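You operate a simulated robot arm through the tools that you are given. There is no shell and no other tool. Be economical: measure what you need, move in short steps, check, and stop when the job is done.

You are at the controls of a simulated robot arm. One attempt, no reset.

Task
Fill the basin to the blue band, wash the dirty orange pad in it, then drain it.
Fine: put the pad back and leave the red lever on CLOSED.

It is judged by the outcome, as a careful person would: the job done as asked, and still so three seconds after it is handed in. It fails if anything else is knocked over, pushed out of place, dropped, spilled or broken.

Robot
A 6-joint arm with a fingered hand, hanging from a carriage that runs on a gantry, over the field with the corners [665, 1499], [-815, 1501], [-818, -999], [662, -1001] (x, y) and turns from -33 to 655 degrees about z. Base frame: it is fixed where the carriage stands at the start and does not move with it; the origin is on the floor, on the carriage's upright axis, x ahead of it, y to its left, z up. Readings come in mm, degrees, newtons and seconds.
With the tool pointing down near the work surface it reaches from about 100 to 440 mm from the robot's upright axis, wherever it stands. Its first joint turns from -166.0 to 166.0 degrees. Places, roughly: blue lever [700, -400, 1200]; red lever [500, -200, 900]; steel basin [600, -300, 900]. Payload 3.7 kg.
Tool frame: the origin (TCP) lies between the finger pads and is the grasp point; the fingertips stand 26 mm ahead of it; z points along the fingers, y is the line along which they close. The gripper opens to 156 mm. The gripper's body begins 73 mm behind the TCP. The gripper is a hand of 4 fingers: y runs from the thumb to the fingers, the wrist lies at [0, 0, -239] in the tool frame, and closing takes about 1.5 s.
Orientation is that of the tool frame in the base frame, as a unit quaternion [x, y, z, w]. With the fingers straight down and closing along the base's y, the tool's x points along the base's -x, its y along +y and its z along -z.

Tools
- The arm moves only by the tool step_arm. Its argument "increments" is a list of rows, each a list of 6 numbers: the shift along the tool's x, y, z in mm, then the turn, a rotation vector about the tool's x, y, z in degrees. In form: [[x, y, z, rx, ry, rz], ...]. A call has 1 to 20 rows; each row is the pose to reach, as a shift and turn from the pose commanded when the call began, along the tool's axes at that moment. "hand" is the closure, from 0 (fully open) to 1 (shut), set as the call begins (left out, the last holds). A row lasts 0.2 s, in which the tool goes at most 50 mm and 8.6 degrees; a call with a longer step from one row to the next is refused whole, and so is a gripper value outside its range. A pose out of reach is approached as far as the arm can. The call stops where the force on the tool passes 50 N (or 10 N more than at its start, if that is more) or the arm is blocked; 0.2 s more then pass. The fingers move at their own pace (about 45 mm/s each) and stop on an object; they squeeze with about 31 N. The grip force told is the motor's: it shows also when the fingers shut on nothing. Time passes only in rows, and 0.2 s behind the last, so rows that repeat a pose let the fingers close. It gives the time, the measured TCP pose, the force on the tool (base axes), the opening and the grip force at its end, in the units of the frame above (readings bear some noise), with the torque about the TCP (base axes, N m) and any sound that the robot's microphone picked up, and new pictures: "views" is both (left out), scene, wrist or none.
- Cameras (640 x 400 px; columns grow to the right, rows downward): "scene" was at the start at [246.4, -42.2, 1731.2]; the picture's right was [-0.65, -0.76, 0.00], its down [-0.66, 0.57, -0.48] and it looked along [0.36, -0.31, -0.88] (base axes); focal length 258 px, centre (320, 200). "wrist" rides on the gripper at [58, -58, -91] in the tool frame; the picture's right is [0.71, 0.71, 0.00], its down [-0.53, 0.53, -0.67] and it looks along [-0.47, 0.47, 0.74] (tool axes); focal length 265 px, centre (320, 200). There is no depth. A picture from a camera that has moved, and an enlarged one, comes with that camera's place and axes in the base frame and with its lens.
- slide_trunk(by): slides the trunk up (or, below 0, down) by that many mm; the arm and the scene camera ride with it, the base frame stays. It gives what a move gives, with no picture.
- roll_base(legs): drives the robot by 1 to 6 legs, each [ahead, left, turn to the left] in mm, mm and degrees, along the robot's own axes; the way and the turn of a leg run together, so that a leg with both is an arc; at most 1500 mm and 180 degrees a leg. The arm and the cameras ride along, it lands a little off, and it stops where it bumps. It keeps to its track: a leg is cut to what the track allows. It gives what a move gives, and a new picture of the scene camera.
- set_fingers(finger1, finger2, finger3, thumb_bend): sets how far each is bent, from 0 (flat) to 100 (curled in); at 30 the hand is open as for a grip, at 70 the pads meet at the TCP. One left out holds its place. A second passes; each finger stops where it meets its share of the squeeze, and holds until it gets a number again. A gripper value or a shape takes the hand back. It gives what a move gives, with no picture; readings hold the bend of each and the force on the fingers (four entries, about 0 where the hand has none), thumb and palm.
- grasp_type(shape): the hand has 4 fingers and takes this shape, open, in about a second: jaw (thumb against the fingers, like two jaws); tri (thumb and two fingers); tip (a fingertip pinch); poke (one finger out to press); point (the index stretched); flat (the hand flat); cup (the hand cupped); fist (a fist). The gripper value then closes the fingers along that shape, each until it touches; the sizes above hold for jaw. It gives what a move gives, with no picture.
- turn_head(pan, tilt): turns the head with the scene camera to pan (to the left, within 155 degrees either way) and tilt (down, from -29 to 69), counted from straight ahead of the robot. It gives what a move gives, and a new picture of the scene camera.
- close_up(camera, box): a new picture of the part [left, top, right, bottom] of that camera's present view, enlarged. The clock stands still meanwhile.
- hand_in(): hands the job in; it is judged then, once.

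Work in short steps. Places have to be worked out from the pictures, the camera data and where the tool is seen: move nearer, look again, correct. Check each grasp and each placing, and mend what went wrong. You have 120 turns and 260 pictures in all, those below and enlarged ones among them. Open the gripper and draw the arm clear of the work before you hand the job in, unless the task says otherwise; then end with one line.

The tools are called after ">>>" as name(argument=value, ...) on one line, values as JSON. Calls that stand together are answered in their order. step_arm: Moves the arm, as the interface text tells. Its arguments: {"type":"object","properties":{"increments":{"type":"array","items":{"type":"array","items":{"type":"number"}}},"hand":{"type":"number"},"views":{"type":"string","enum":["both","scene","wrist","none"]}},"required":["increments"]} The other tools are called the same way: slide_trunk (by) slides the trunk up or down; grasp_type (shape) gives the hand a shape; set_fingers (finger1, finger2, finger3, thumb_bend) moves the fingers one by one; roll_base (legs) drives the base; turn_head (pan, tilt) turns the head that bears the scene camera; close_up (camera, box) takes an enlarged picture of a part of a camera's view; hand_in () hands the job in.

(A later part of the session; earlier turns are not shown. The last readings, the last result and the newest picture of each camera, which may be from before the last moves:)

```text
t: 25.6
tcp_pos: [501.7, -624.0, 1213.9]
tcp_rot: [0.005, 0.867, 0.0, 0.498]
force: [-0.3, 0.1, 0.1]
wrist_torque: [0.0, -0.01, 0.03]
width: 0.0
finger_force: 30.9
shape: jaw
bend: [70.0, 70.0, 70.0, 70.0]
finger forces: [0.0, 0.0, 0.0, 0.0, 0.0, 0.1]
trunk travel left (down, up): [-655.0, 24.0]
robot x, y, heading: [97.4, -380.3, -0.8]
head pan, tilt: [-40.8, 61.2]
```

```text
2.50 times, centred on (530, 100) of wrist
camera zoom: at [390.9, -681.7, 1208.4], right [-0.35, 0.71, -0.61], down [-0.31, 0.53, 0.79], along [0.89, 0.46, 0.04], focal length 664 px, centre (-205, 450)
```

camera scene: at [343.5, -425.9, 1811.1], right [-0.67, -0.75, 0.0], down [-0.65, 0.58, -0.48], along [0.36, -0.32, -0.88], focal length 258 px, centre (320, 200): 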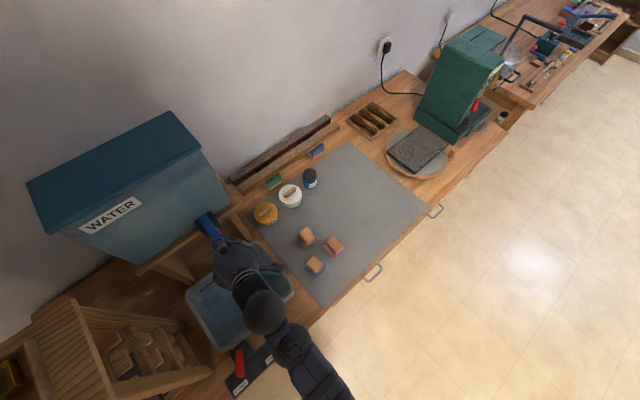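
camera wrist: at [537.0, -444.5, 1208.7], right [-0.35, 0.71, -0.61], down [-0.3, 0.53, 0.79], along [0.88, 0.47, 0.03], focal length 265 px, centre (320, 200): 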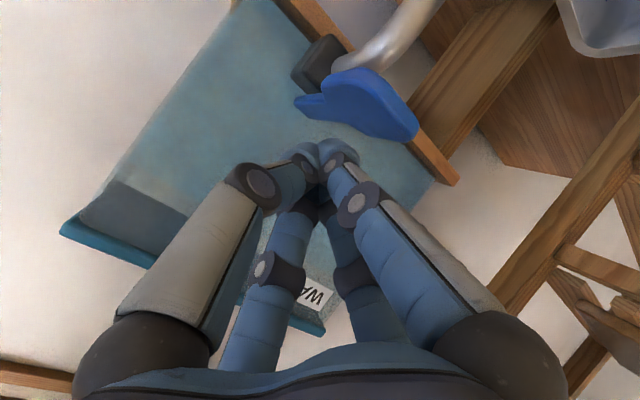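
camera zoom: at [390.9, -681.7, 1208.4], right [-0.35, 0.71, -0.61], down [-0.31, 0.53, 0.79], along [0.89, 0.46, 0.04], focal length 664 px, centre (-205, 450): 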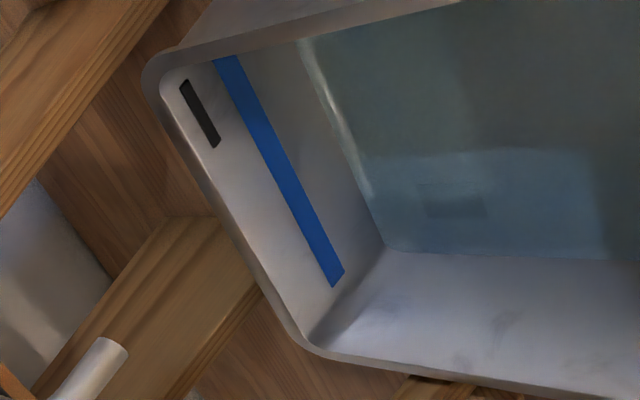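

That view shows the water edge clearly, with the level about 40 mm below the band at a rate of about 10 mm/s. I'll go back and press for about 2.6 s, then look again from the same pose.

>>> step_arm(increments=[[0, 30, 0, 0, 0, 0], [-9, 65, 16, 0, 0, 0], [-22, 100, 38, 0, 0, 0], [-35, 135, 60, 0, 0, 0], [-48, 170, 82, 0, 0, 0], [-61, 205, 104, 0, 0, 0], [-74, 240, 126, 0, 0, 0], [-74, 240, 126, 0, 0, 0]], views="none")

>>> step_arm(increments=[[26, 0, 15, 0, 0, 0], [43, 0, 25, 0, 0, 0], [43, 0, 25, 0, 0, 0], [43, 0, 25, 0, 0, 0], [43, 0, 25, 0, 0, 0], [43, 0, 25, 0, 0, 0], [43, 0, 25, 0, 0, 0], [43, 0, 25, 0, 0, 0], [43, 0, 25, 0, 0, 0], [43, 0, 25, 0, 0, 0], [43, 0, 25, 0, 0, 0], [43, 0, 25, 0, 0, 0], [26, 0, 15, 0, 0, 0], [0, 0, 0, 0, 0, 0], [0, 0, 0, 0, 0, 0]], views="none")

>>> step_arm(increments=[[13, -35, -22, 0, 0, 0], [26, -70, -44, 0, 0, 0], [39, -105, -66, 0, 0, 0], [52, -140, -88, 0, 0, 0], [65, -175, -110, 0, 0, 0], [74, -210, -126, 0, 0, 0], [74, -240, -126, 0, 0, 0]], views="none")

>>> close_up(camera="wrist", box=[450, 20, 610, 180])

```text
t: 27.4
tcp_pos: [648.2, -385.0, 1214.3]
tcp_rot: [0.004, 0.868, 0.0, 0.497]
force: [-0.7, 0.5, 0.2]
wrist_torque: [0.03, 0.0, 0.01]
width: 0.0
finger_force: 31.3
shape: jaw
bend: [70.0, 70.0, 70.0, 70.0]
finger forces: [0.1, 0.0, 0.1, 0.0, 0.1, 0.0]
trunk travel left (down, up): [-655.0, 24.0]
robot x, y, heading: [96.4, -380.7, -0.7]
head pan, tilt: [-40.8, 61.2]
```

```text
t: 30.6
tcp_pos: [646.5, -385.7, 1214.3]
tcp_rot: [0.004, 0.868, 0.0, 0.496]
force: [-0.2, -0.2, 0.7]
wrist_torque: [-0.02, 0.03, -0.01]
width: 0.0
finger_force: 31.0
shape: jaw
bend: [70.0, 70.0, 70.0, 70.0]
finger forces: [0.1, 0.0, 0.0, 0.0, 0.1, 0.0]
trunk travel left (down, up): [-655.0, 24.0]
robot x, y, heading: [98.1, -381.9, -0.7]
head pan, tilt: [-40.8, 61.2]
```

```text
t: 32.2
tcp_pos: [499.8, -623.7, 1211.7]
tcp_rot: [0.005, 0.868, -0.001, 0.497]
force: [-0.5, 0.6, -0.4]
wrist_torque: [-0.01, 0.0, -0.03]
width: 0.1
finger_force: 31.4
shape: jaw
bend: [70.0, 70.0, 70.0, 70.0]
finger forces: [0.0, 0.0, 0.1, 0.0, 0.0, 0.0]
trunk travel left (down, up): [-655.0, 24.0]
robot x, y, heading: [98.0, -376.7, -0.9]
head pan, tilt: [-40.8, 61.2]
```

```text
2.50 times, centred on (530, 100) of wrist
camera zoom: at [389.9, -682.6, 1207.1], right [-0.35, 0.71, -0.61], down [-0.31, 0.53, 0.79], along [0.89, 0.46, 0.03], focal length 664 px, centre (-205, 450)
```

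zoom: 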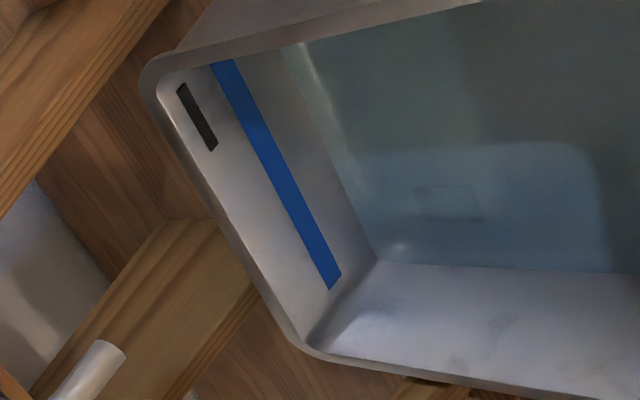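

The water edge advanced 17 px over 11 hold rows, with about 44 px to the band centre. I'll hold for about 19 rows, then check.

>>> step_arm(increments=[[0, 30, 0, 0, 0, 0], [-9, 65, 16, 0, 0, 0], [-22, 100, 38, 0, 0, 0], [-35, 135, 60, 0, 0, 0], [-48, 170, 82, 0, 0, 0], [-61, 205, 104, 0, 0, 0], [-74, 240, 126, 0, 0, 0], [-74, 240, 126, 0, 0, 0]], views="none")

>>> step_arm(increments=[[26, 0, 15, 0, 0, 0], [43, 0, 25, 0, 0, 0], [43, 0, 25, 0, 0, 0], [43, 0, 25, 0, 0, 0], [43, 0, 25, 0, 0, 0], [43, 0, 25, 0, 0, 0], [43, 0, 25, 0, 0, 0], [43, 0, 25, 0, 0, 0], [43, 0, 25, 0, 0, 0], [43, 0, 25, 0, 0, 0], [43, 0, 25, 0, 0, 0], [43, 0, 25, 0, 0, 0], [43, 0, 25, 0, 0, 0], [43, 0, 25, 0, 0, 0], [43, 0, 25, 0, 0, 0], [43, 0, 25, 0, 0, 0], [43, 0, 25, 0, 0, 0], [43, 0, 25, 0, 0, 0], [26, 0, 15, 0, 0, 0], [0, 0, 0, 0, 0, 0]], views="wrist")

>>> step_arm(increments=[[13, -35, -22, 0, 0, 0], [26, -70, -44, 0, 0, 0], [39, -105, -66, 0, 0, 0], [52, -140, -88, 0, 0, 0], [65, -175, -110, 0, 0, 0], [74, -210, -126, 0, 0, 0], [74, -240, -126, 0, 0, 0]], views="none")

>>> close_up(camera="wrist", box=[450, 20, 610, 180])

```text
t: 34.0
tcp_pos: [647.8, -382.5, 1213.9]
tcp_rot: [0.005, 0.868, -0.001, 0.497]
force: [-0.1, -0.4, 0.3]
wrist_torque: [0.02, 0.0, 0.02]
width: 0.3
finger_force: 30.8
shape: jaw
bend: [70.0, 70.0, 70.0, 70.0]
finger forces: [0.1, 0.0, 0.1, 0.0, 0.1, 0.0]
trunk travel left (down, up): [-655.0, 24.0]
robot x, y, heading: [96.5, -379.3, -1.0]
head pan, tilt: [-40.8, 61.2]
```

```text
t: 38.2
tcp_pos: [647.5, -386.5, 1211.6]
tcp_rot: [0.004, 0.869, 0.0, 0.495]
force: [-0.1, -0.7, 0.0]
wrist_torque: [-0.01, 0.02, -0.01]
width: 0.1
finger_force: 31.0
shape: jaw
bend: [70.0, 70.0, 70.0, 70.0]
finger forces: [0.1, 0.1, 0.1, 0.1, 0.0, 0.0]
trunk travel left (down, up): [-655.0, 24.0]
robot x, y, heading: [94.1, -380.9, -1.1]
head pan, tilt: [-40.8, 61.2]
camera wrist: at [537.3, -444.2, 1207.3], right [-0.36, 0.71, -0.61], down [-0.3, 0.53, 0.8], along [0.88, 0.47, 0.03], focal length 265 px, centre (320, 200)
```

wrist: 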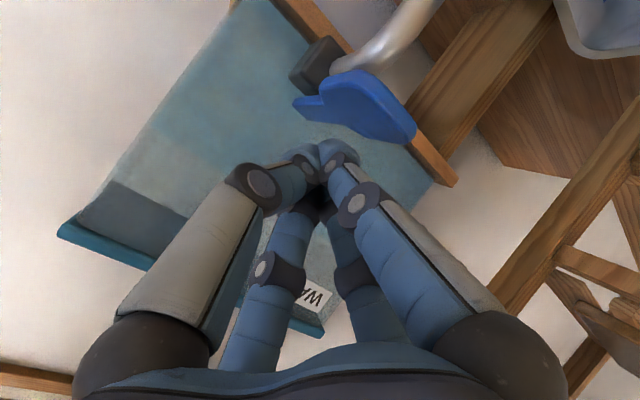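

```text
t: 39.8
tcp_pos: [500.9, -624.9, 1211.8]
tcp_rot: [0.005, 0.867, 0.0, 0.498]
force: [-0.2, 0.2, 0.0]
wrist_torque: [0.01, -0.03, -0.01]
width: 0.1
finger_force: 30.9
shape: jaw
bend: [70.0, 70.0, 70.0, 70.0]
finger forces: [0.0, 0.0, 0.0, 0.0, 0.0, 0.0]
trunk travel left (down, up): [-655.0, 24.0]
robot x, y, heading: [96.7, -379.3, -0.9]
head pan, tilt: [-40.8, 61.2]
```

```text
2.50 times, centred on (530, 100) of wrist
camera zoom: at [390.3, -682.5, 1207.7], right [-0.35, 0.71, -0.61], down [-0.31, 0.53, 0.79], along [0.89, 0.46, 0.03], focal length 664 px, centre (-205, 450)
```

zoom: 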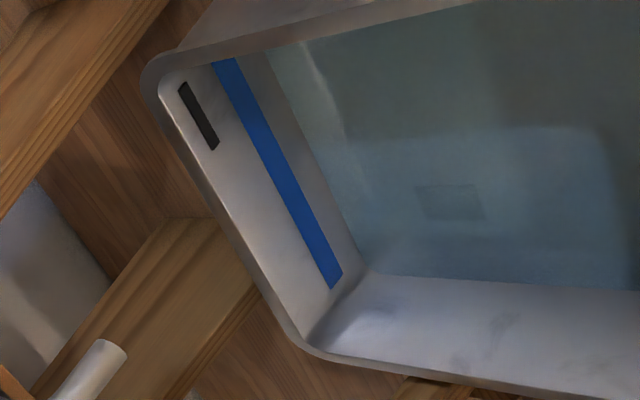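

Now about 28 px remain to the band centre. I'll press another ~17 rows and recheck.

>>> step_arm(increments=[[0, 30, 0, 0, 0, 0], [-9, 65, 16, 0, 0, 0], [-22, 100, 38, 0, 0, 0], [-35, 135, 60, 0, 0, 0], [-48, 170, 82, 0, 0, 0], [-61, 205, 104, 0, 0, 0], [-74, 240, 126, 0, 0, 0], [-74, 240, 126, 0, 0, 0]], views="none")

>>> step_arm(increments=[[26, 0, 15, 0, 0, 0], [43, 0, 25, 0, 0, 0], [43, 0, 25, 0, 0, 0], [43, 0, 25, 0, 0, 0], [43, 0, 25, 0, 0, 0], [43, 0, 25, 0, 0, 0], [43, 0, 25, 0, 0, 0], [43, 0, 25, 0, 0, 0], [43, 0, 25, 0, 0, 0], [43, 0, 25, 0, 0, 0], [43, 0, 25, 0, 0, 0], [43, 0, 25, 0, 0, 0], [43, 0, 25, 0, 0, 0], [43, 0, 25, 0, 0, 0], [43, 0, 25, 0, 0, 0], [43, 0, 25, 0, 0, 0], [43, 0, 25, 0, 0, 0], [43, 0, 25, 0, 0, 0], [26, 0, 15, 0, 0, 0], [0, 0, 0, 0, 0, 0]], views="none")

>>> step_arm(increments=[[13, -35, -22, 0, 0, 0], [26, -70, -44, 0, 0, 0], [39, -105, -66, 0, 0, 0], [52, -140, -88, 0, 0, 0], [65, -175, -110, 0, 0, 0], [74, -210, -126, 0, 0, 0], [74, -240, -126, 0, 0, 0]], views="none")

>>> close_up(camera="wrist", box=[450, 20, 610, 180])

```text
t: 41.6
tcp_pos: [648.3, -384.8, 1215.3]
tcp_rot: [0.004, 0.867, 0.0, 0.497]
force: [-0.5, -0.7, 0.2]
wrist_torque: [-0.03, 0.02, 0.0]
width: 0.0
finger_force: 31.0
shape: jaw
bend: [70.0, 70.0, 70.0, 70.0]
finger forces: [0.0, 0.0, 0.0, 0.0, 0.1, 0.0]
trunk travel left (down, up): [-655.0, 24.0]
robot x, y, heading: [100.1, -381.8, -0.9]
head pan, tilt: [-40.8, 61.2]
```

```text
t: 45.8
tcp_pos: [645.5, -384.3, 1214.4]
tcp_rot: [0.005, 0.868, 0.0, 0.497]
force: [-0.4, 0.1, -0.5]
wrist_torque: [-0.04, -0.01, 0.0]
width: 0.0
finger_force: 30.9
shape: jaw
bend: [70.0, 70.0, 70.0, 70.0]
finger forces: [0.0, 0.1, 0.0, 0.1, 0.0, 0.0]
trunk travel left (down, up): [-655.0, 24.0]
robot x, y, heading: [94.9, -381.6, -0.7]
head pan, tilt: [-40.8, 61.2]
```

```text
t: 47.4
tcp_pos: [500.4, -625.9, 1213.2]
tcp_rot: [0.005, 0.867, 0.0, 0.498]
force: [0.6, 0.2, -0.2]
wrist_torque: [-0.03, 0.02, -0.04]
width: 0.0
finger_force: 31.0
shape: jaw
bend: [70.0, 70.0, 70.0, 70.0]
finger forces: [0.0, 0.0, 0.0, 0.0, 0.0, 0.0]
trunk travel left (down, up): [-655.0, 24.0]
robot x, y, heading: [101.1, -377.5, -0.8]
head pan, tilt: [-40.8, 61.2]
```

```text
2.50 times, centred on (530, 100) of wrist
camera zoom: at [390.2, -682.7, 1207.5], right [-0.35, 0.71, -0.61], down [-0.31, 0.53, 0.79], along [0.89, 0.46, 0.03], focal length 664 px, centre (-205, 450)
```

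zoom: 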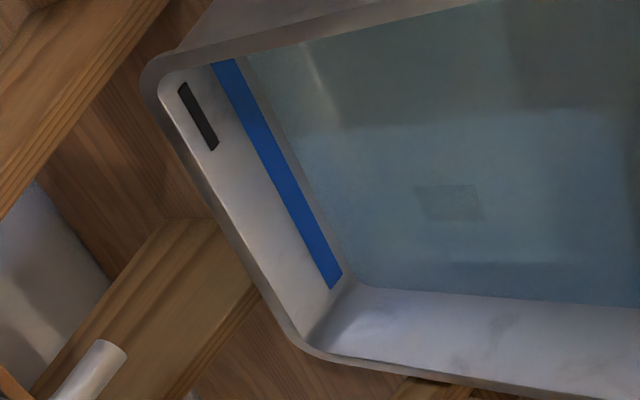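

The water edge is just below the band, so about 12 more hold rows should reach its middle.

>>> step_arm(increments=[[0, 30, 0, 0, 0, 0], [-9, 65, 16, 0, 0, 0], [-22, 100, 38, 0, 0, 0], [-35, 135, 60, 0, 0, 0], [-48, 170, 82, 0, 0, 0], [-61, 205, 104, 0, 0, 0], [-74, 240, 126, 0, 0, 0], [-74, 240, 126, 0, 0, 0]], views="none")

>>> step_arm(increments=[[26, 0, 15, 0, 0, 0], [43, 0, 25, 0, 0, 0], [43, 0, 25, 0, 0, 0], [43, 0, 25, 0, 0, 0], [43, 0, 25, 0, 0, 0], [43, 0, 25, 0, 0, 0], [43, 0, 25, 0, 0, 0], [43, 0, 25, 0, 0, 0], [43, 0, 25, 0, 0, 0], [43, 0, 25, 0, 0, 0], [43, 0, 25, 0, 0, 0], [26, 0, 15, 0, 0, 0], [0, 0, 0, 0, 0, 0], [0, 0, 0, 0, 0, 0]], views="none")

>>> step_arm(increments=[[13, -35, -22, 0, 0, 0], [26, -70, -44, 0, 0, 0], [39, -105, -66, 0, 0, 0], [52, -140, -88, 0, 0, 0], [65, -175, -110, 0, 0, 0], [74, -210, -126, 0, 0, 0], [74, -240, -126, 0, 0, 0]], views="none")

>>> close_up(camera="wrist", box=[450, 20, 610, 180])

>>> close_up(camera="scene", box=[180, 230, 308, 350])

```text
t: 49.2
tcp_pos: [650.1, -386.6, 1214.4]
tcp_rot: [0.004, 0.868, 0.0, 0.497]
force: [-0.1, -0.5, -0.7]
wrist_torque: [0.0, -0.02, -0.01]
width: 0.2
finger_force: 31.3
shape: jaw
bend: [70.0, 70.0, 70.0, 70.0]
finger forces: [0.1, 0.0, 0.1, 0.1, 0.0, 0.0]
trunk travel left (down, up): [-655.0, 24.0]
robot x, y, heading: [99.6, -382.6, -0.9]
head pan, tilt: [-40.8, 61.2]
```

```text
t: 52.2
tcp_pos: [649.8, -384.3, 1211.9]
tcp_rot: [0.004, 0.868, 0.001, 0.496]
force: [0.1, 0.5, 0.6]
wrist_torque: [0.03, 0.0, 0.01]
width: 0.2
finger_force: 31.1
shape: jaw
bend: [70.0, 70.0, 70.0, 70.0]
finger forces: [0.0, 0.1, 0.1, 0.0, 0.0, 0.0]
trunk travel left (down, up): [-655.0, 24.0]
robot x, y, heading: [96.5, -379.7, -1.2]
head pan, tilt: [-40.8, 61.2]
```

```text
t: 53.8
tcp_pos: [501.0, -623.4, 1213.6]
tcp_rot: [0.005, 0.867, 0.0, 0.498]
force: [-0.5, 0.8, -0.4]
wrist_torque: [0.01, 0.02, -0.03]
width: 0.0
finger_force: 30.7
shape: jaw
bend: [70.0, 70.0, 70.0, 70.0]
finger forces: [0.1, 0.0, 0.0, 0.0, 0.0, 0.1]
trunk travel left (down, up): [-655.0, 24.0]
robot x, y, heading: [96.1, -382.6, -0.9]
head pan, tilt: [-40.8, 61.2]
```

```text
2.50 times, centred on (530, 100) of wrist
camera zoom: at [391.0, -680.8, 1208.6], right [-0.35, 0.71, -0.61], down [-0.31, 0.53, 0.79], along [0.89, 0.46, 0.04], focal length 664 px, centre (-205, 450)
```

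zoom: 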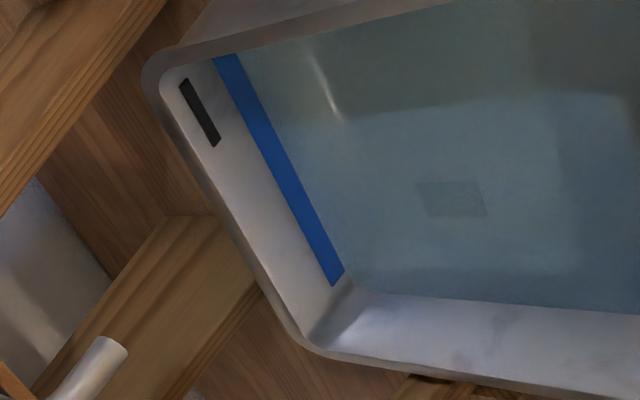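

```text
3.33 times, centred on (244, 290) of scene
camera zoom: at [343.4, -425.8, 1811.2], right [-0.67, -0.75, 0.0], down [-0.65, 0.58, -0.48], along [0.36, -0.32, -0.88], focal length 860 px, centre (573, -100)
```

zoom: 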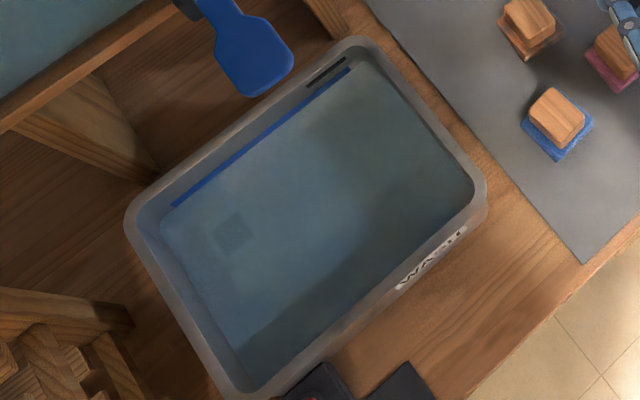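

Water now touches the lower edge of the band. I'll zoom to see how much of the band is covered.

>>> close_up(camera="wrist", box=[495, 30, 555, 140])

```text
3.64 times, centred on (525, 85) of wrist
camera zoom: at [391.0, -680.8, 1208.6], right [-0.35, 0.71, -0.61], down [-0.31, 0.53, 0.79], along [0.89, 0.46, 0.04], focal length 965 px, centre (-426, 618)
```

zoom: 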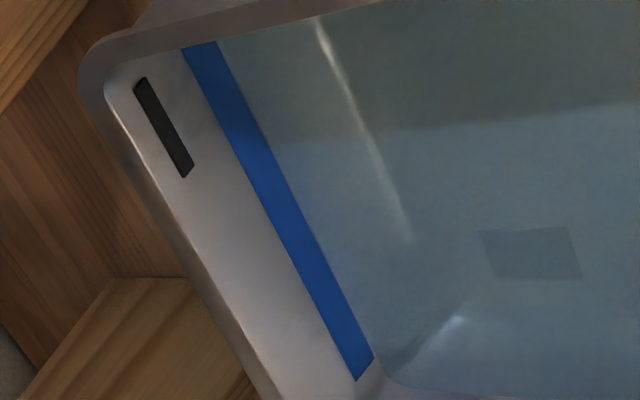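

It's at the band's lower edge. One more short press (about 6 hold rows) should put it mid-band.

>>> step_arm(increments=[[0, 30, 0, 0, 0, 0], [-9, 65, 16, 0, 0, 0], [-22, 100, 38, 0, 0, 0], [-35, 135, 60, 0, 0, 0], [-48, 170, 82, 0, 0, 0], [-61, 205, 104, 0, 0, 0], [-74, 240, 126, 0, 0, 0], [-74, 240, 126, 0, 0, 0]], views="none")

>>> step_arm(increments=[[26, 0, 15, 0, 0, 0], [43, 0, 25, 0, 0, 0], [43, 0, 25, 0, 0, 0], [43, 0, 25, 0, 0, 0], [43, 0, 25, 0, 0, 0], [43, 0, 25, 0, 0, 0], [26, 0, 15, 0, 0, 0], [0, 0, 0, 0, 0, 0], [0, 0, 0, 0, 0, 0]], views="none")

>>> step_arm(increments=[[13, -35, -22, 0, 0, 0], [26, -70, -44, 0, 0, 0], [39, -105, -66, 0, 0, 0], [52, -140, -88, 0, 0, 0], [65, -175, -110, 0, 0, 0], [74, -210, -126, 0, 0, 0], [74, -240, -126, 0, 0, 0]], views="none")

>>> close_up(camera="wrist", box=[495, 30, 555, 140])

>>> close_up(camera="scene", box=[206, 260, 254, 308])

```text
t: 55.6
tcp_pos: [649.1, -386.1, 1214.3]
tcp_rot: [0.005, 0.868, -0.001, 0.497]
force: [-0.4, 0.5, -0.6]
wrist_torque: [-0.01, -0.01, -0.01]
width: 0.1
finger_force: 31.0
shape: jaw
bend: [70.0, 70.0, 70.0, 70.0]
finger forces: [0.1, 0.1, 0.0, 0.1, 0.0, 0.0]
trunk travel left (down, up): [-655.0, 24.0]
robot x, y, heading: [97.6, -382.1, -0.8]
head pan, tilt: [-40.8, 61.2]
```

```text
t: 57.6
tcp_pos: [648.7, -385.2, 1214.6]
tcp_rot: [0.005, 0.868, 0.0, 0.496]
force: [-0.3, 0.6, 0.5]
wrist_torque: [-0.01, -0.02, 0.03]
width: 0.0
finger_force: 31.5
shape: jaw
bend: [70.0, 70.0, 70.0, 70.0]
finger forces: [0.1, 0.0, 0.1, 0.0, 0.0, 0.0]
trunk travel left (down, up): [-655.0, 24.0]
robot x, y, heading: [96.7, -376.0, -0.9]
head pan, tilt: [-40.8, 61.2]
```

```text
t: 59.2
tcp_pos: [501.7, -624.4, 1212.5]
tcp_rot: [0.005, 0.867, 0.0, 0.498]
force: [-1.0, 0.5, 0.2]
wrist_torque: [-0.02, -0.01, -0.02]
width: 0.0
finger_force: 31.1
shape: jaw
bend: [70.0, 70.0, 70.0, 70.0]
finger forces: [0.0, 0.1, 0.0, 0.0, 0.0, 0.0]
trunk travel left (down, up): [-655.0, 24.0]
robot x, y, heading: [99.3, -379.9, -0.7]
head pan, tilt: [-40.8, 61.2]
```

```text
3.64 times, centred on (525, 85) of wrist
camera zoom: at [390.7, -681.8, 1208.3], right [-0.35, 0.71, -0.61], down [-0.31, 0.53, 0.79], along [0.89, 0.46, 0.04], focal length 965 px, centre (-426, 618)
```

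zoom: 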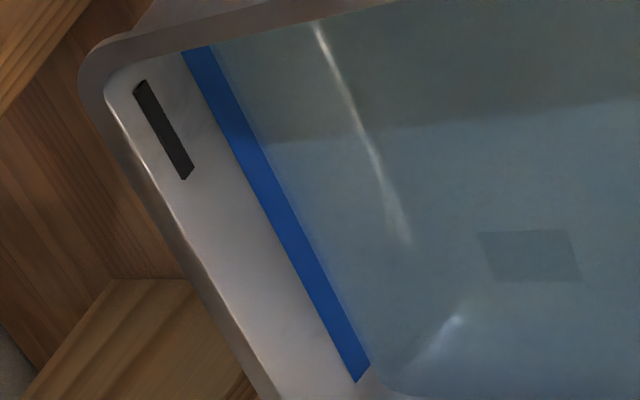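

```text
8.33 times, centred on (230, 284) of scene
camera zoom: at [343.4, -425.8, 1811.2], right [-0.67, -0.75, 0.0], down [-0.65, 0.58, -0.48], along [0.36, -0.32, -0.88], focal length 2149 px, centre (1070, -500)
```

zoom: 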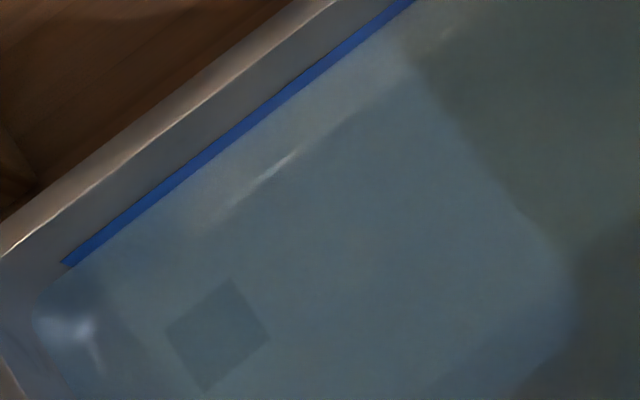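

The water is now within the band, with its lower third covered. Next, lower the trunk, retract with the tool pointing down, then drive nearer the pads.

>>> slide_trunk(by=-80)

>>> step_arm(increments=[[18, 3, -4, 0, 7.55, 0], [37, 6, -8, 0, 15.1, 0], [55, 9, -12, 0, 22.65, 0], [74, 12, -16, 0, 30.2, 0], [92, 15, -20, 0, 37.75, 0], [111, 18, -24, 0, 45.3, 0], [130, 21, -28, 0, 52.85, 0], [148, 24, -31, 0, 60.4, 0], [148, 24, -31, 0, 60.4, 0]], views="none")

```text
t: 60.4
tcp_pos: [501.9, -623.7, 1133.8]
tcp_rot: [0.005, 0.867, -0.001, 0.498]
force: [0.1, 0.0, -0.7]
wrist_torque: [-0.01, 0.0, -0.02]
width: 0.3
finger_force: 31.4
shape: jaw
bend: [70.0, 70.0, 70.0, 70.0]
finger forces: [0.0, 0.0, 0.1, 0.1, 0.0, 0.1]
trunk travel left (down, up): [-575.0, 104.0]
robot x, y, heading: [100.4, -377.4, -1.0]
head pan, tilt: [-40.8, 61.2]
```

```text
t: 62.4
tcp_pos: [433.1, -627.2, 965.5]
tcp_rot: [0.005, 1.0, 0.002, -0.006]
force: [0.0, 0.6, 1.3]
wrist_torque: [0.03, -0.01, -0.02]
width: 0.0
finger_force: 31.3
shape: jaw
bend: [70.0, 70.0, 70.0, 70.0]
finger forces: [0.1, 0.0, 0.0, 0.0, 0.0, 0.0]
out of reach, approached as far as the arm can: row 1, 2, 3, 4, 5, 6, 7, 8, 9
trunk travel left (down, up): [-575.0, 104.0]
robot x, y, heading: [99.9, -380.5, -1.1]
head pan, tilt: [-40.8, 61.2]
```

Tool is down at z≈965. I'll raise a bit and drive toward the pads.

>>> step_arm(increments=[[0, 10, -30, 0, 0, 0], [10, 30, -55, 0, 0, 0]], views="none")

>>> roll_base(legs=[[230, -120, 0]])

```text
t: 63.0
tcp_pos: [457.7, -620.9, 979.5]
tcp_rot: [0.004, 1.0, 0.002, -0.006]
force: [-1.0, 0.2, 0.3]
wrist_torque: [-0.01, -0.04, -0.01]
width: 0.1
finger_force: 31.7
shape: jaw
bend: [70.0, 70.0, 70.0, 70.0]
finger forces: [0.0, 0.0, 0.0, 0.1, 0.1, 0.0]
out of reach, approached as far as the arm can: row 1, 2
trunk travel left (down, up): [-575.0, 104.0]
robot x, y, heading: [95.4, -378.9, -0.8]
head pan, tilt: [-40.8, 61.2]
```

```text
t: 64.8
tcp_pos: [677.5, -744.6, 980.2]
tcp_rot: [0.006, 1.0, 0.002, -0.005]
force: [0.6, 1.4, -0.2]
wrist_torque: [-0.05, 0.03, 0.01]
width: 0.1
finger_force: 31.3
shape: jaw
bend: [70.0, 70.0, 70.0, 70.0]
finger forces: [0.1, 0.0, 0.1, 0.0, 0.0, 0.0]
trunk travel left (down, up): [-575.0, 104.0]
robot x, y, heading: [319.7, -499.8, -1.3]
head pan, tilt: [-40.8, 61.2]
camera scene: at [565.8, -549.5, 1731.2], right [-0.67, -0.74, 0.0], down [-0.65, 0.59, -0.48], along [0.36, -0.32, -0.88], focal length 258 px, centre (320, 200)
```

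scene: 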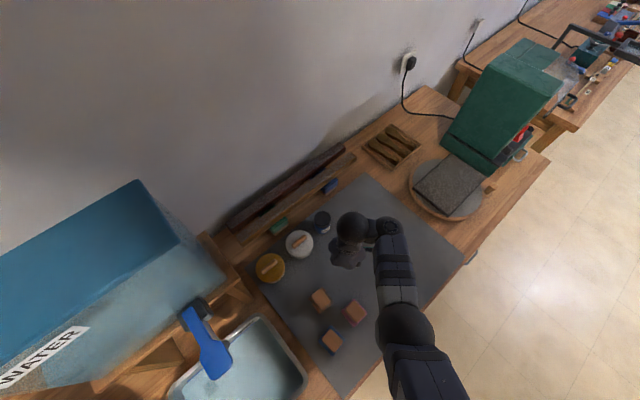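

Now I'll open the hand and move above the orange pad at (654,-636), staying high.

>>> step_arm(increments=[[6, 36, 0, 0, 0, 0], [12, 72, 0, 0, 0, 0], [23, 108, 0, 0, 0, 0], [23, 108, 0, 0, 0, 0], [23, 108, 0, 0, 0, 0], [23, 108, 0, 0, 0, 0], [23, 108, 0, 0, 0, 0], [23, 108, 0, 0, 0, 0]], hand=0)

>>> close_up(camera="scene", box=[230, 230, 400, 390])

```text
t: 66.6
tcp_pos: [676.9, -643.7, 941.2]
tcp_rot: [0.007, 1.0, 0.003, -0.006]
force: [0.4, -0.2, 0.2]
wrist_torque: [0.02, 0.01, 0.02]
width: 156.0
finger_force: 0.1
shape: jaw
bend: [30.0, 30.0, 30.0, 30.0]
finger forces: [0.0, 0.1, 0.1, 0.0, 0.0, 0.0]
out of reach, approached as far as the arm can: row 1, 2, 3, 4, 5, 6, 7, 8
trunk travel left (down, up): [-575.0, 104.0]
robot x, y, heading: [321.6, -501.9, -0.9]
head pan, tilt: [-40.8, 61.2]
camera scene: at [565.8, -549.5, 1731.2], right [-0.67, -0.74, 0.0], down [-0.65, 0.59, -0.48], along [0.36, -0.32, -0.88], focal length 258 px, centre (320, 200)
camera wrist: at [616.6, -701.9, 1032.8], right [-0.7, 0.72, 0.01], down [0.54, 0.52, 0.66], along [0.47, 0.47, -0.75], focal length 265 px, centre (320, 200)
```

scene: 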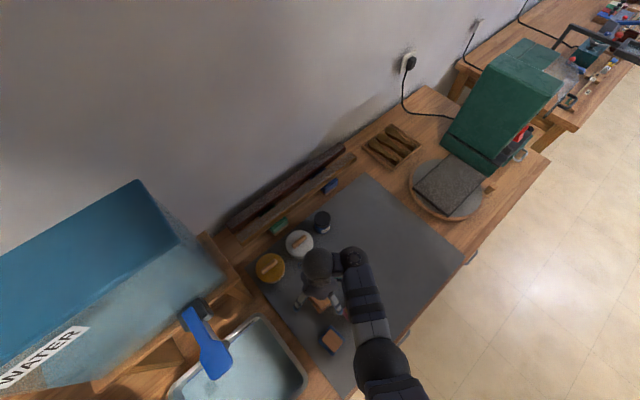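
wrist: 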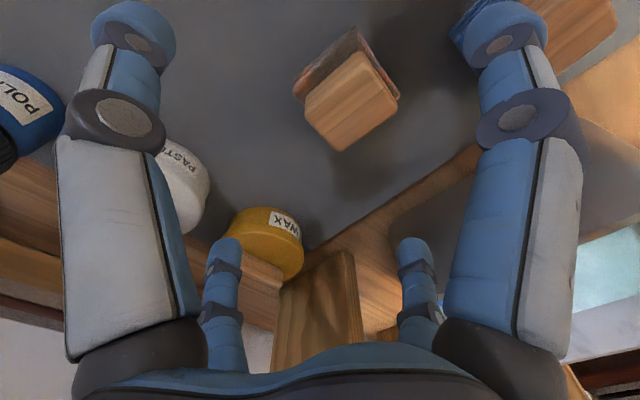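

```text
2.50 times, centred on (315, 310) of scene
camera zoom: at [565.8, -549.5, 1731.2], right [-0.67, -0.74, 0.0], down [-0.65, 0.59, -0.48], along [0.36, -0.32, -0.88], focal length 645 px, centre (332, -75)
```

zoom: 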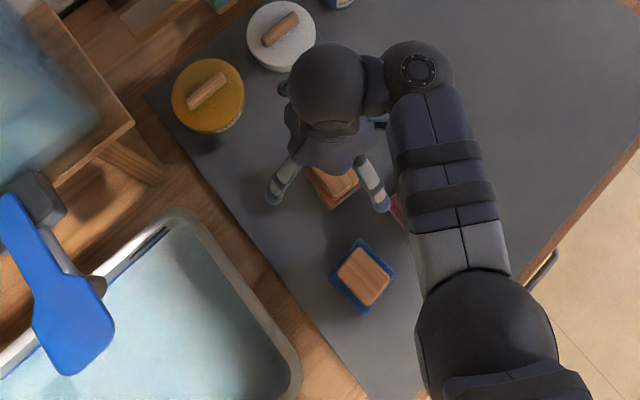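

The block top is at (652,-636), about 52×42 mm and aligned with the axes. I'll first align above it at z≈895.

>>> step_arm(increments=[[12, 4, 20, 0, 0, 0], [24, 8, 46, 0, 0, 0], [24, 8, 46, 0, 0, 0]], views="wrist")

```text
t: 67.4
tcp_pos: [653.0, -635.1, 895.9]
tcp_rot: [0.005, 1.0, 0.002, -0.005]
force: [0.1, -0.4, 0.2]
wrist_torque: [0.03, 0.0, 0.0]
width: 155.9
finger_force: 0.0
shape: jaw
bend: [30.0, 30.0, 30.0, 30.0]
finger forces: [0.0, 0.1, 0.0, 0.0, 0.0, 0.0]
out of reach, approached as far as the arm can: row 2
trunk travel left (down, up): [-575.0, 104.0]
robot x, y, heading: [323.2, -506.2, -1.0]
head pan, tilt: [-40.8, 61.2]
camera wrist: at [592.8, -693.1, 986.8], right [-0.7, 0.71, 0.01], down [0.54, 0.52, 0.66], along [0.47, 0.47, -0.75], focal length 265 px, centre (320, 200)
```

wrist: 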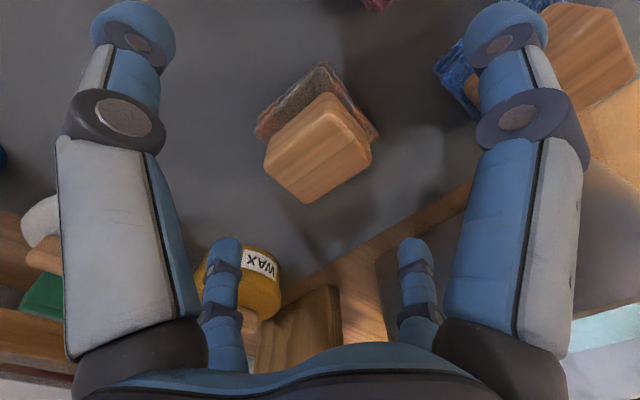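

The pad is centred, and the hand is four-way. I'll partly close to about 100 mm so it clears the neighbouring pads, then descend to z≈845.

>>> step_arm(increments=[[0, 0, 0, 0, 0, 0], [0, 0, 0, 0, 0, 0], [0, 0, 0, 0, 0, 0], [0, 0, 0, 0, 0, 0], [0, 0, 20, 0, 0, 0], [0, 0, 36, 0, 0, 0], [0, 0, 50, 0, 0, 0]], hand=0.35)

```text
t: 69.0
tcp_pos: [653.4, -633.4, 846.3]
tcp_rot: [0.006, 1.0, 0.001, -0.006]
force: [0.2, 0.2, -0.8]
wrist_torque: [-0.03, -0.04, 0.01]
width: 101.9
finger_force: 0.1
shape: jaw
bend: [31.0, 31.0, 31.0, 70.0]
finger forces: [0.0, 0.0, 0.0, 0.1, 0.0, 0.0]
trunk travel left (down, up): [-575.0, 104.0]
robot x, y, heading: [319.3, -501.1, -1.1]
head pan, tilt: [-40.8, 61.2]
camera scene: at [565.8, -549.5, 1731.2], right [-0.67, -0.74, 0.0], down [-0.65, 0.59, -0.48], along [0.36, -0.32, -0.88], focal length 258 px, centre (320, 200)
camera wrist: at [592.8, -691.8, 936.8], right [-0.7, 0.72, 0.01], down [0.54, 0.52, 0.66], along [0.47, 0.47, -0.75], focal length 265 px, centre (320, 200)
```

scene: 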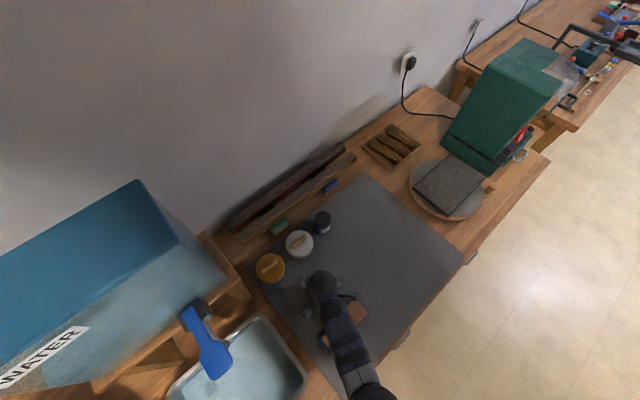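
wrist: 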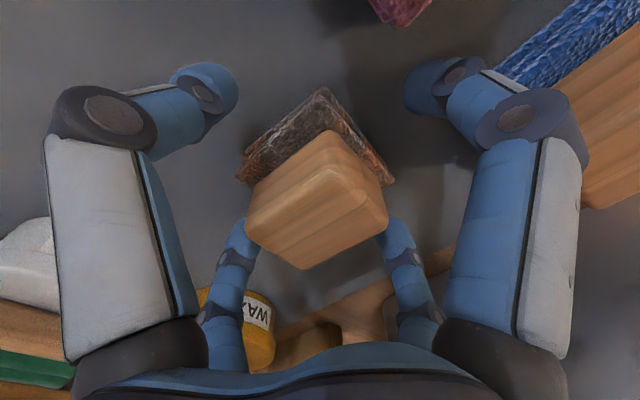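

TCP is at the block's top height, with tips just above the sponge. I'll close the grip.

>>> step_arm(increments=[[0, 0, 3, 0, 0, 0], [0, 0, 3, 0, 0, 0], [0, 0, 3, 0, 0, 0], [0, 0, 3, 0, 0, 0], [0, 0, 3, 0, 0, 0], [0, 0, 3, 0, 0, 0], [0, 0, 3, 0, 0, 0], [0, 0, 3, 0, 0, 0]], hand=1, views="wrist")

```text
t: 70.8
tcp_pos: [651.3, -632.6, 842.6]
tcp_rot: [0.007, 1.0, 0.002, -0.006]
force: [0.4, 0.2, 0.4]
wrist_torque: [-0.02, -0.01, -0.01]
width: 55.1
finger_force: 31.0
shape: jaw
bend: [45.0, 44.0, 43.0, 70.0]
finger forces: [27.9, 28.0, 27.9, 0.0, 28.0, 0.1]
trunk travel left (down, up): [-575.0, 104.0]
robot x, y, heading: [320.2, -502.8, -1.1]
head pan, tilt: [-40.8, 61.2]
camera wrist: at [593.2, -692.3, 934.1], right [-0.7, 0.72, 0.01], down [0.54, 0.52, 0.66], along [0.47, 0.47, -0.75], focal length 265 px, centre (320, 200)
```

wrist: 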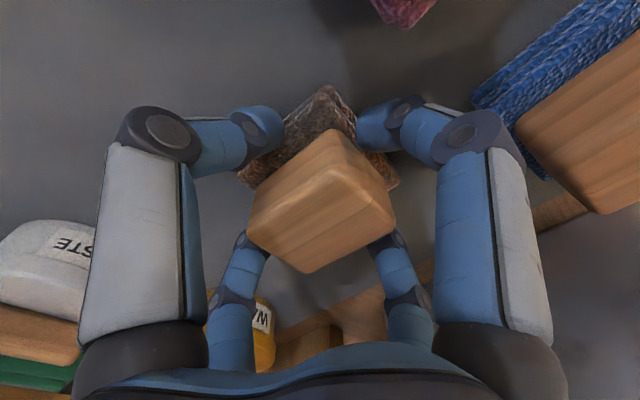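

Grip holds (28 N on all fingers, width 55). I'll lift straight up and check.

>>> step_arm(increments=[[0, 0, -10, 0, 0, 0], [0, 0, -30, 0, 0, 0], [0, 0, -60, 0, 0, 0], [0, 0, -95, 0, 0, 0], [0, 0, -130, 0, 0, 0], [0, 0, -130, 0, 0, 0]])

```text
t: 72.2
tcp_pos: [654.5, -635.9, 972.0]
tcp_rot: [0.006, 1.0, 0.002, -0.005]
force: [-0.6, -0.3, -1.8]
wrist_torque: [0.02, 0.02, -0.01]
width: 55.0
finger_force: 31.2
shape: jaw
bend: [45.0, 44.0, 43.0, 70.0]
finger forces: [27.9, 28.2, 28.0, 0.0, 28.1, 0.0]
trunk travel left (down, up): [-575.0, 104.0]
robot x, y, heading: [320.4, -504.0, -1.2]
head pan, tilt: [-40.8, 61.2]
camera scene: at [565.8, -549.5, 1731.2], right [-0.67, -0.74, 0.0], down [-0.65, 0.59, -0.48], along [0.36, -0.32, -0.88], focal length 258 px, centre (320, 200)
camera wrist: at [595.7, -693.8, 1063.9], right [-0.7, 0.72, 0.01], down [0.54, 0.52, 0.66], along [0.47, 0.47, -0.75], focal length 265 px, centre (320, 200)
```

scene: 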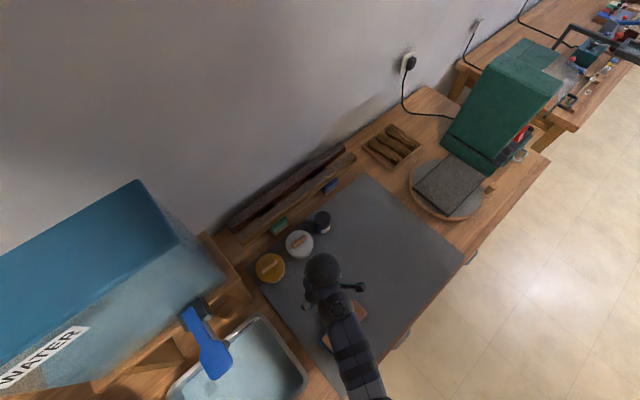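
wrist: 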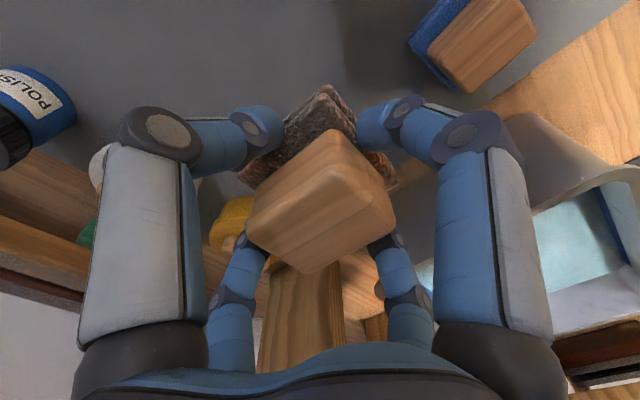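

Pad is lifted. I'll carry it to the basin, curving away from the blue lever, to about (605,-285).

>>> step_arm(increments=[[30, 15, -6, 0, 0, 0], [60, 35, -12, 0, 0, 0], [90, 60, -18, 0, 0, 0], [115, 95, -18, 0, 0, 0], [125, 135, -18, 0, 0, 0], [125, 175, -18, 0, 0, 0], [125, 215, -18, 0, 0, 0], [125, 255, -18, 0, 0, 0], [115, 290, -18, 0, 0, 0], [95, 325, -18, 0, 0, 0], [70, 345, -18, 0, 0, 0], [50, 351, -18, 0, 0, 0], [50, 351, -18, 0, 0, 0]])

>>> turn_head(pan=30, tilt=60)

```text
t: 75.0
tcp_pos: [609.7, -283.1, 992.2]
tcp_rot: [0.006, 1.0, 0.002, -0.006]
force: [-0.5, 0.1, -1.4]
wrist_torque: [-0.01, 0.01, -0.01]
width: 55.0
finger_force: 30.6
shape: jaw
bend: [45.0, 44.0, 43.0, 70.0]
finger forces: [27.8, 28.2, 28.0, 0.0, 28.1, 0.1]
trunk travel left (down, up): [-575.0, 104.0]
robot x, y, heading: [316.7, -505.3, -1.3]
head pan, tilt: [-40.8, 61.2]
camera scene: at [565.8, -549.5, 1731.2], right [-0.67, -0.74, 0.0], down [-0.65, 0.59, -0.48], along [0.36, -0.32, -0.88], focal length 258 px, centre (320, 200)
camera wrist: at [550.2, -342.2, 1083.5], right [-0.7, 0.72, 0.01], down [0.54, 0.52, 0.66], along [0.47, 0.47, -0.75], focal length 265 px, centre (320, 200)
```

scene: 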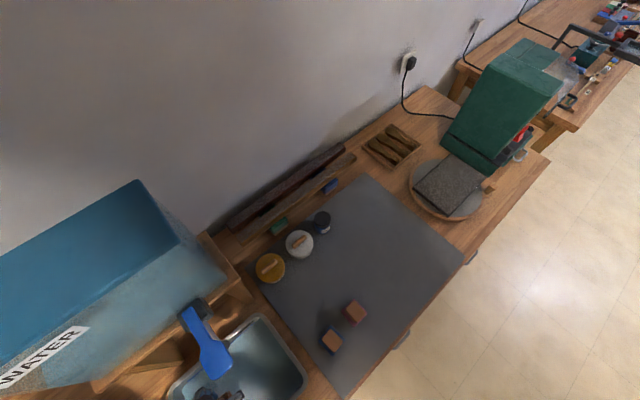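
wrist: 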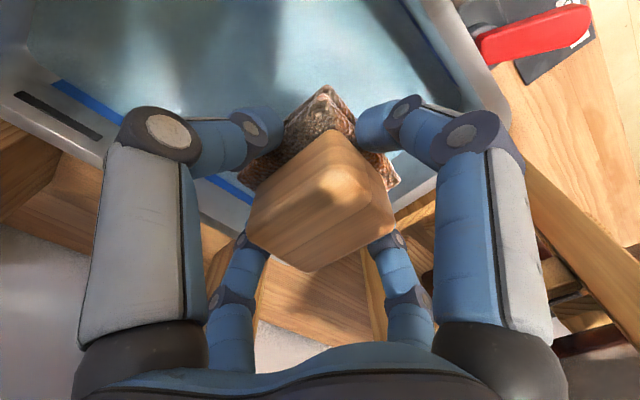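

```text
t: 76.5
tcp_pos: [609.2, -284.9, 992.6]
tcp_rot: [0.006, 1.0, 0.003, -0.007]
force: [0.0, 0.0, -0.4]
wrist_torque: [-0.01, -0.01, 0.01]
width: 55.1
finger_force: 31.4
shape: jaw
bend: [45.0, 44.0, 43.0, 70.0]
finger forces: [27.9, 28.1, 28.0, 0.0, 28.1, 0.0]
trunk travel left (down, up): [-575.0, 104.0]
robot x, y, heading: [319.3, -502.2, -1.3]
head pan, tilt: [30.0, 60.0]
camera scene: at [575.6, -473.8, 1732.6], right [0.48, -0.88, 0.0], down [-0.76, -0.42, -0.5], along [0.44, 0.24, -0.87], focal length 258 px, centre (320, 200)
```

scene: 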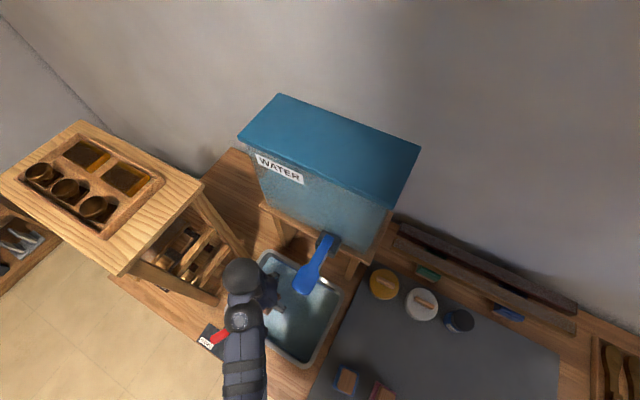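

Pad is over the basin. I'll lower it slowly into the water to TCP z≈880.

>>> step_arm(increments=[[0, 0, 30, 0, 0, 0], [0, 0, 60, 0, 0, 0], [0, 0, 80, 0, 0, 0], [0, 0, 95, 0, 0, 0], [0, 0, 110, 0, 0, 0], [0, 0, 110, 0, 0, 0]])

>>> close_up(camera="scene", box=[200, 220, 360, 380])

```text
t: 77.9
tcp_pos: [607.2, -281.9, 881.3]
tcp_rot: [0.007, 1.0, 0.002, -0.006]
force: [-0.3, 0.6, -0.7]
wrist_torque: [-0.01, -0.04, 0.01]
width: 54.9
finger_force: 30.8
shape: jaw
bend: [45.0, 44.0, 43.0, 70.0]
finger forces: [27.7, 28.1, 27.9, 0.0, 28.0, 0.0]
out of reach, approached as far as the arm can: row 4
trunk travel left (down, up): [-575.0, 104.0]
robot x, y, heading: [320.2, -503.0, -1.2]
head pan, tilt: [30.0, 60.0]
camera scene: at [575.5, -473.7, 1732.6], right [0.48, -0.88, 0.0], down [-0.76, -0.42, -0.5], along [0.44, 0.24, -0.87], focal length 258 px, centre (320, 200)
camera wrist: at [548.8, -340.9, 972.9], right [-0.7, 0.72, 0.01], down [0.54, 0.52, 0.66], along [0.47, 0.47, -0.75], focal length 265 px, centre (320, 200)
```

scene: 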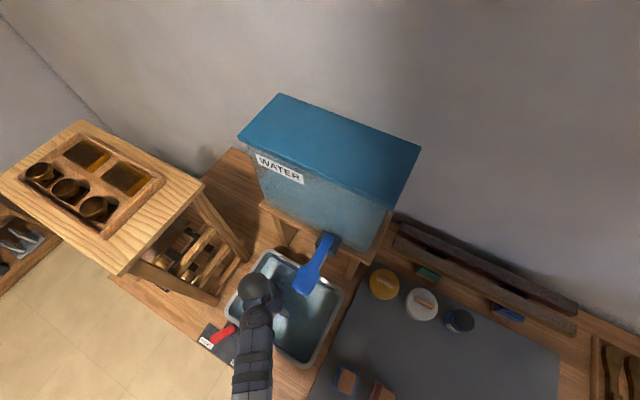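
wrist: 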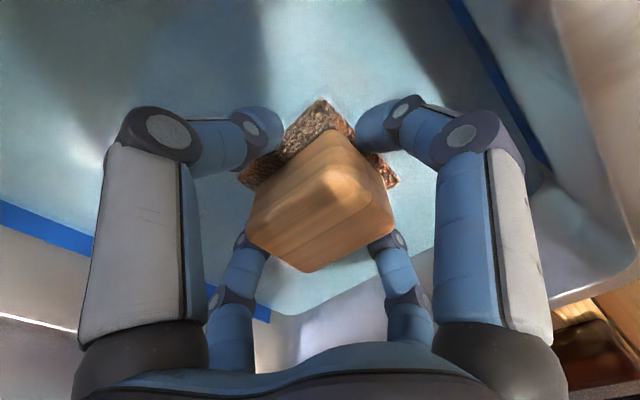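

```text
2.50 times, centred on (280, 300) of scene
camera zoom: at [575.5, -473.7, 1732.6], right [0.48, -0.88, 0.0], down [-0.76, -0.42, -0.5], along [0.44, 0.24, -0.87], focal length 645 px, centre (420, -50)
```

zoom: 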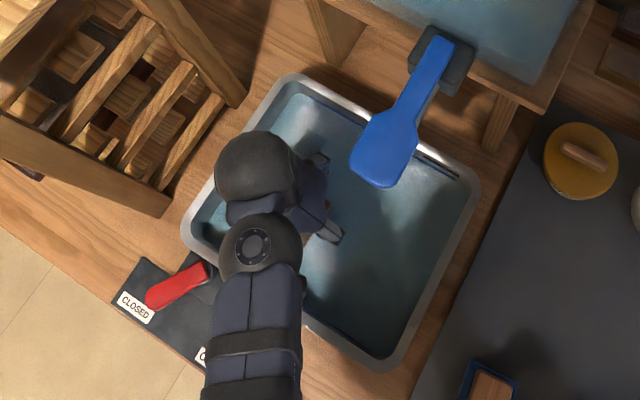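

I'll go a bit deeper and scrub with back-and-forth strokes.

>>> step_arm(increments=[[0, 0, 10, 0, 0, 0], [0, 0, 18, 0, 0, 0], [0, -20, 18, 0, 0, 0], [0, -40, 18, 0, 0, 0], [0, -20, 18, 0, 0, 0], [0, 0, 18, 0, 0, 0], [0, -20, 18, 0, 0, 0], [0, -40, 18, 0, 0, 0], [0, -20, 18, 0, 0, 0], [0, 0, 18, 0, 0, 0], [15, -10, 18, 0, 0, 0], [15, -30, 18, 0, 0, 0], [-10, -40, 18, 0, 0, 0], [-20, -20, 18, 0, 0, 0], [0, 0, 18, 0, 0, 0], [0, 0, 18, 0, 0, 0]])

```text
t: 81.3
tcp_pos: [607.6, -283.4, 863.4]
tcp_rot: [0.006, 1.0, 0.001, -0.006]
force: [0.3, 0.0, -0.5]
wrist_torque: [0.01, 0.01, 0.01]
width: 54.8
finger_force: 31.3
shape: jaw
bend: [46.0, 44.0, 43.0, 70.0]
finger forces: [30.4, 28.6, 29.7, 0.0, 28.4, 0.0]
trunk travel left (down, up): [-575.0, 104.0]
robot x, y, heading: [318.4, -503.0, -1.1]
head pan, tilt: [30.0, 60.0]
camera scene: at [575.5, -473.7, 1732.6], right [0.48, -0.88, 0.0], down [-0.76, -0.42, -0.5], along [0.44, 0.24, -0.87], focal length 258 px, centre (320, 200)
camera wrist: at [548.0, -341.9, 954.5], right [-0.7, 0.72, 0.01], down [0.54, 0.52, 0.66], along [0.47, 0.47, -0.75], focal length 265 px, centre (320, 200)
```

scene: 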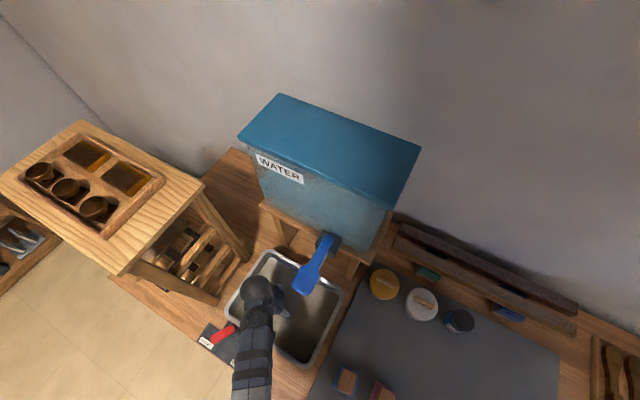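
wrist: 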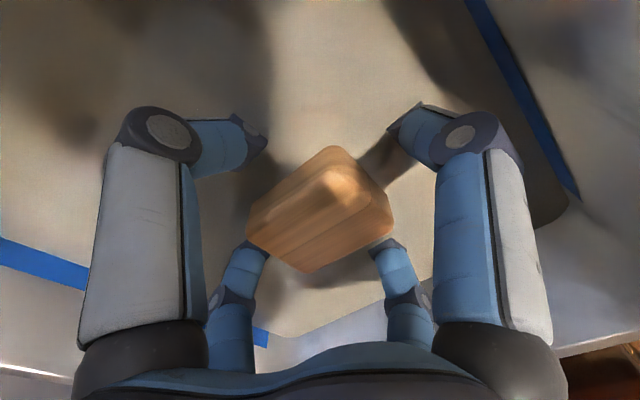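

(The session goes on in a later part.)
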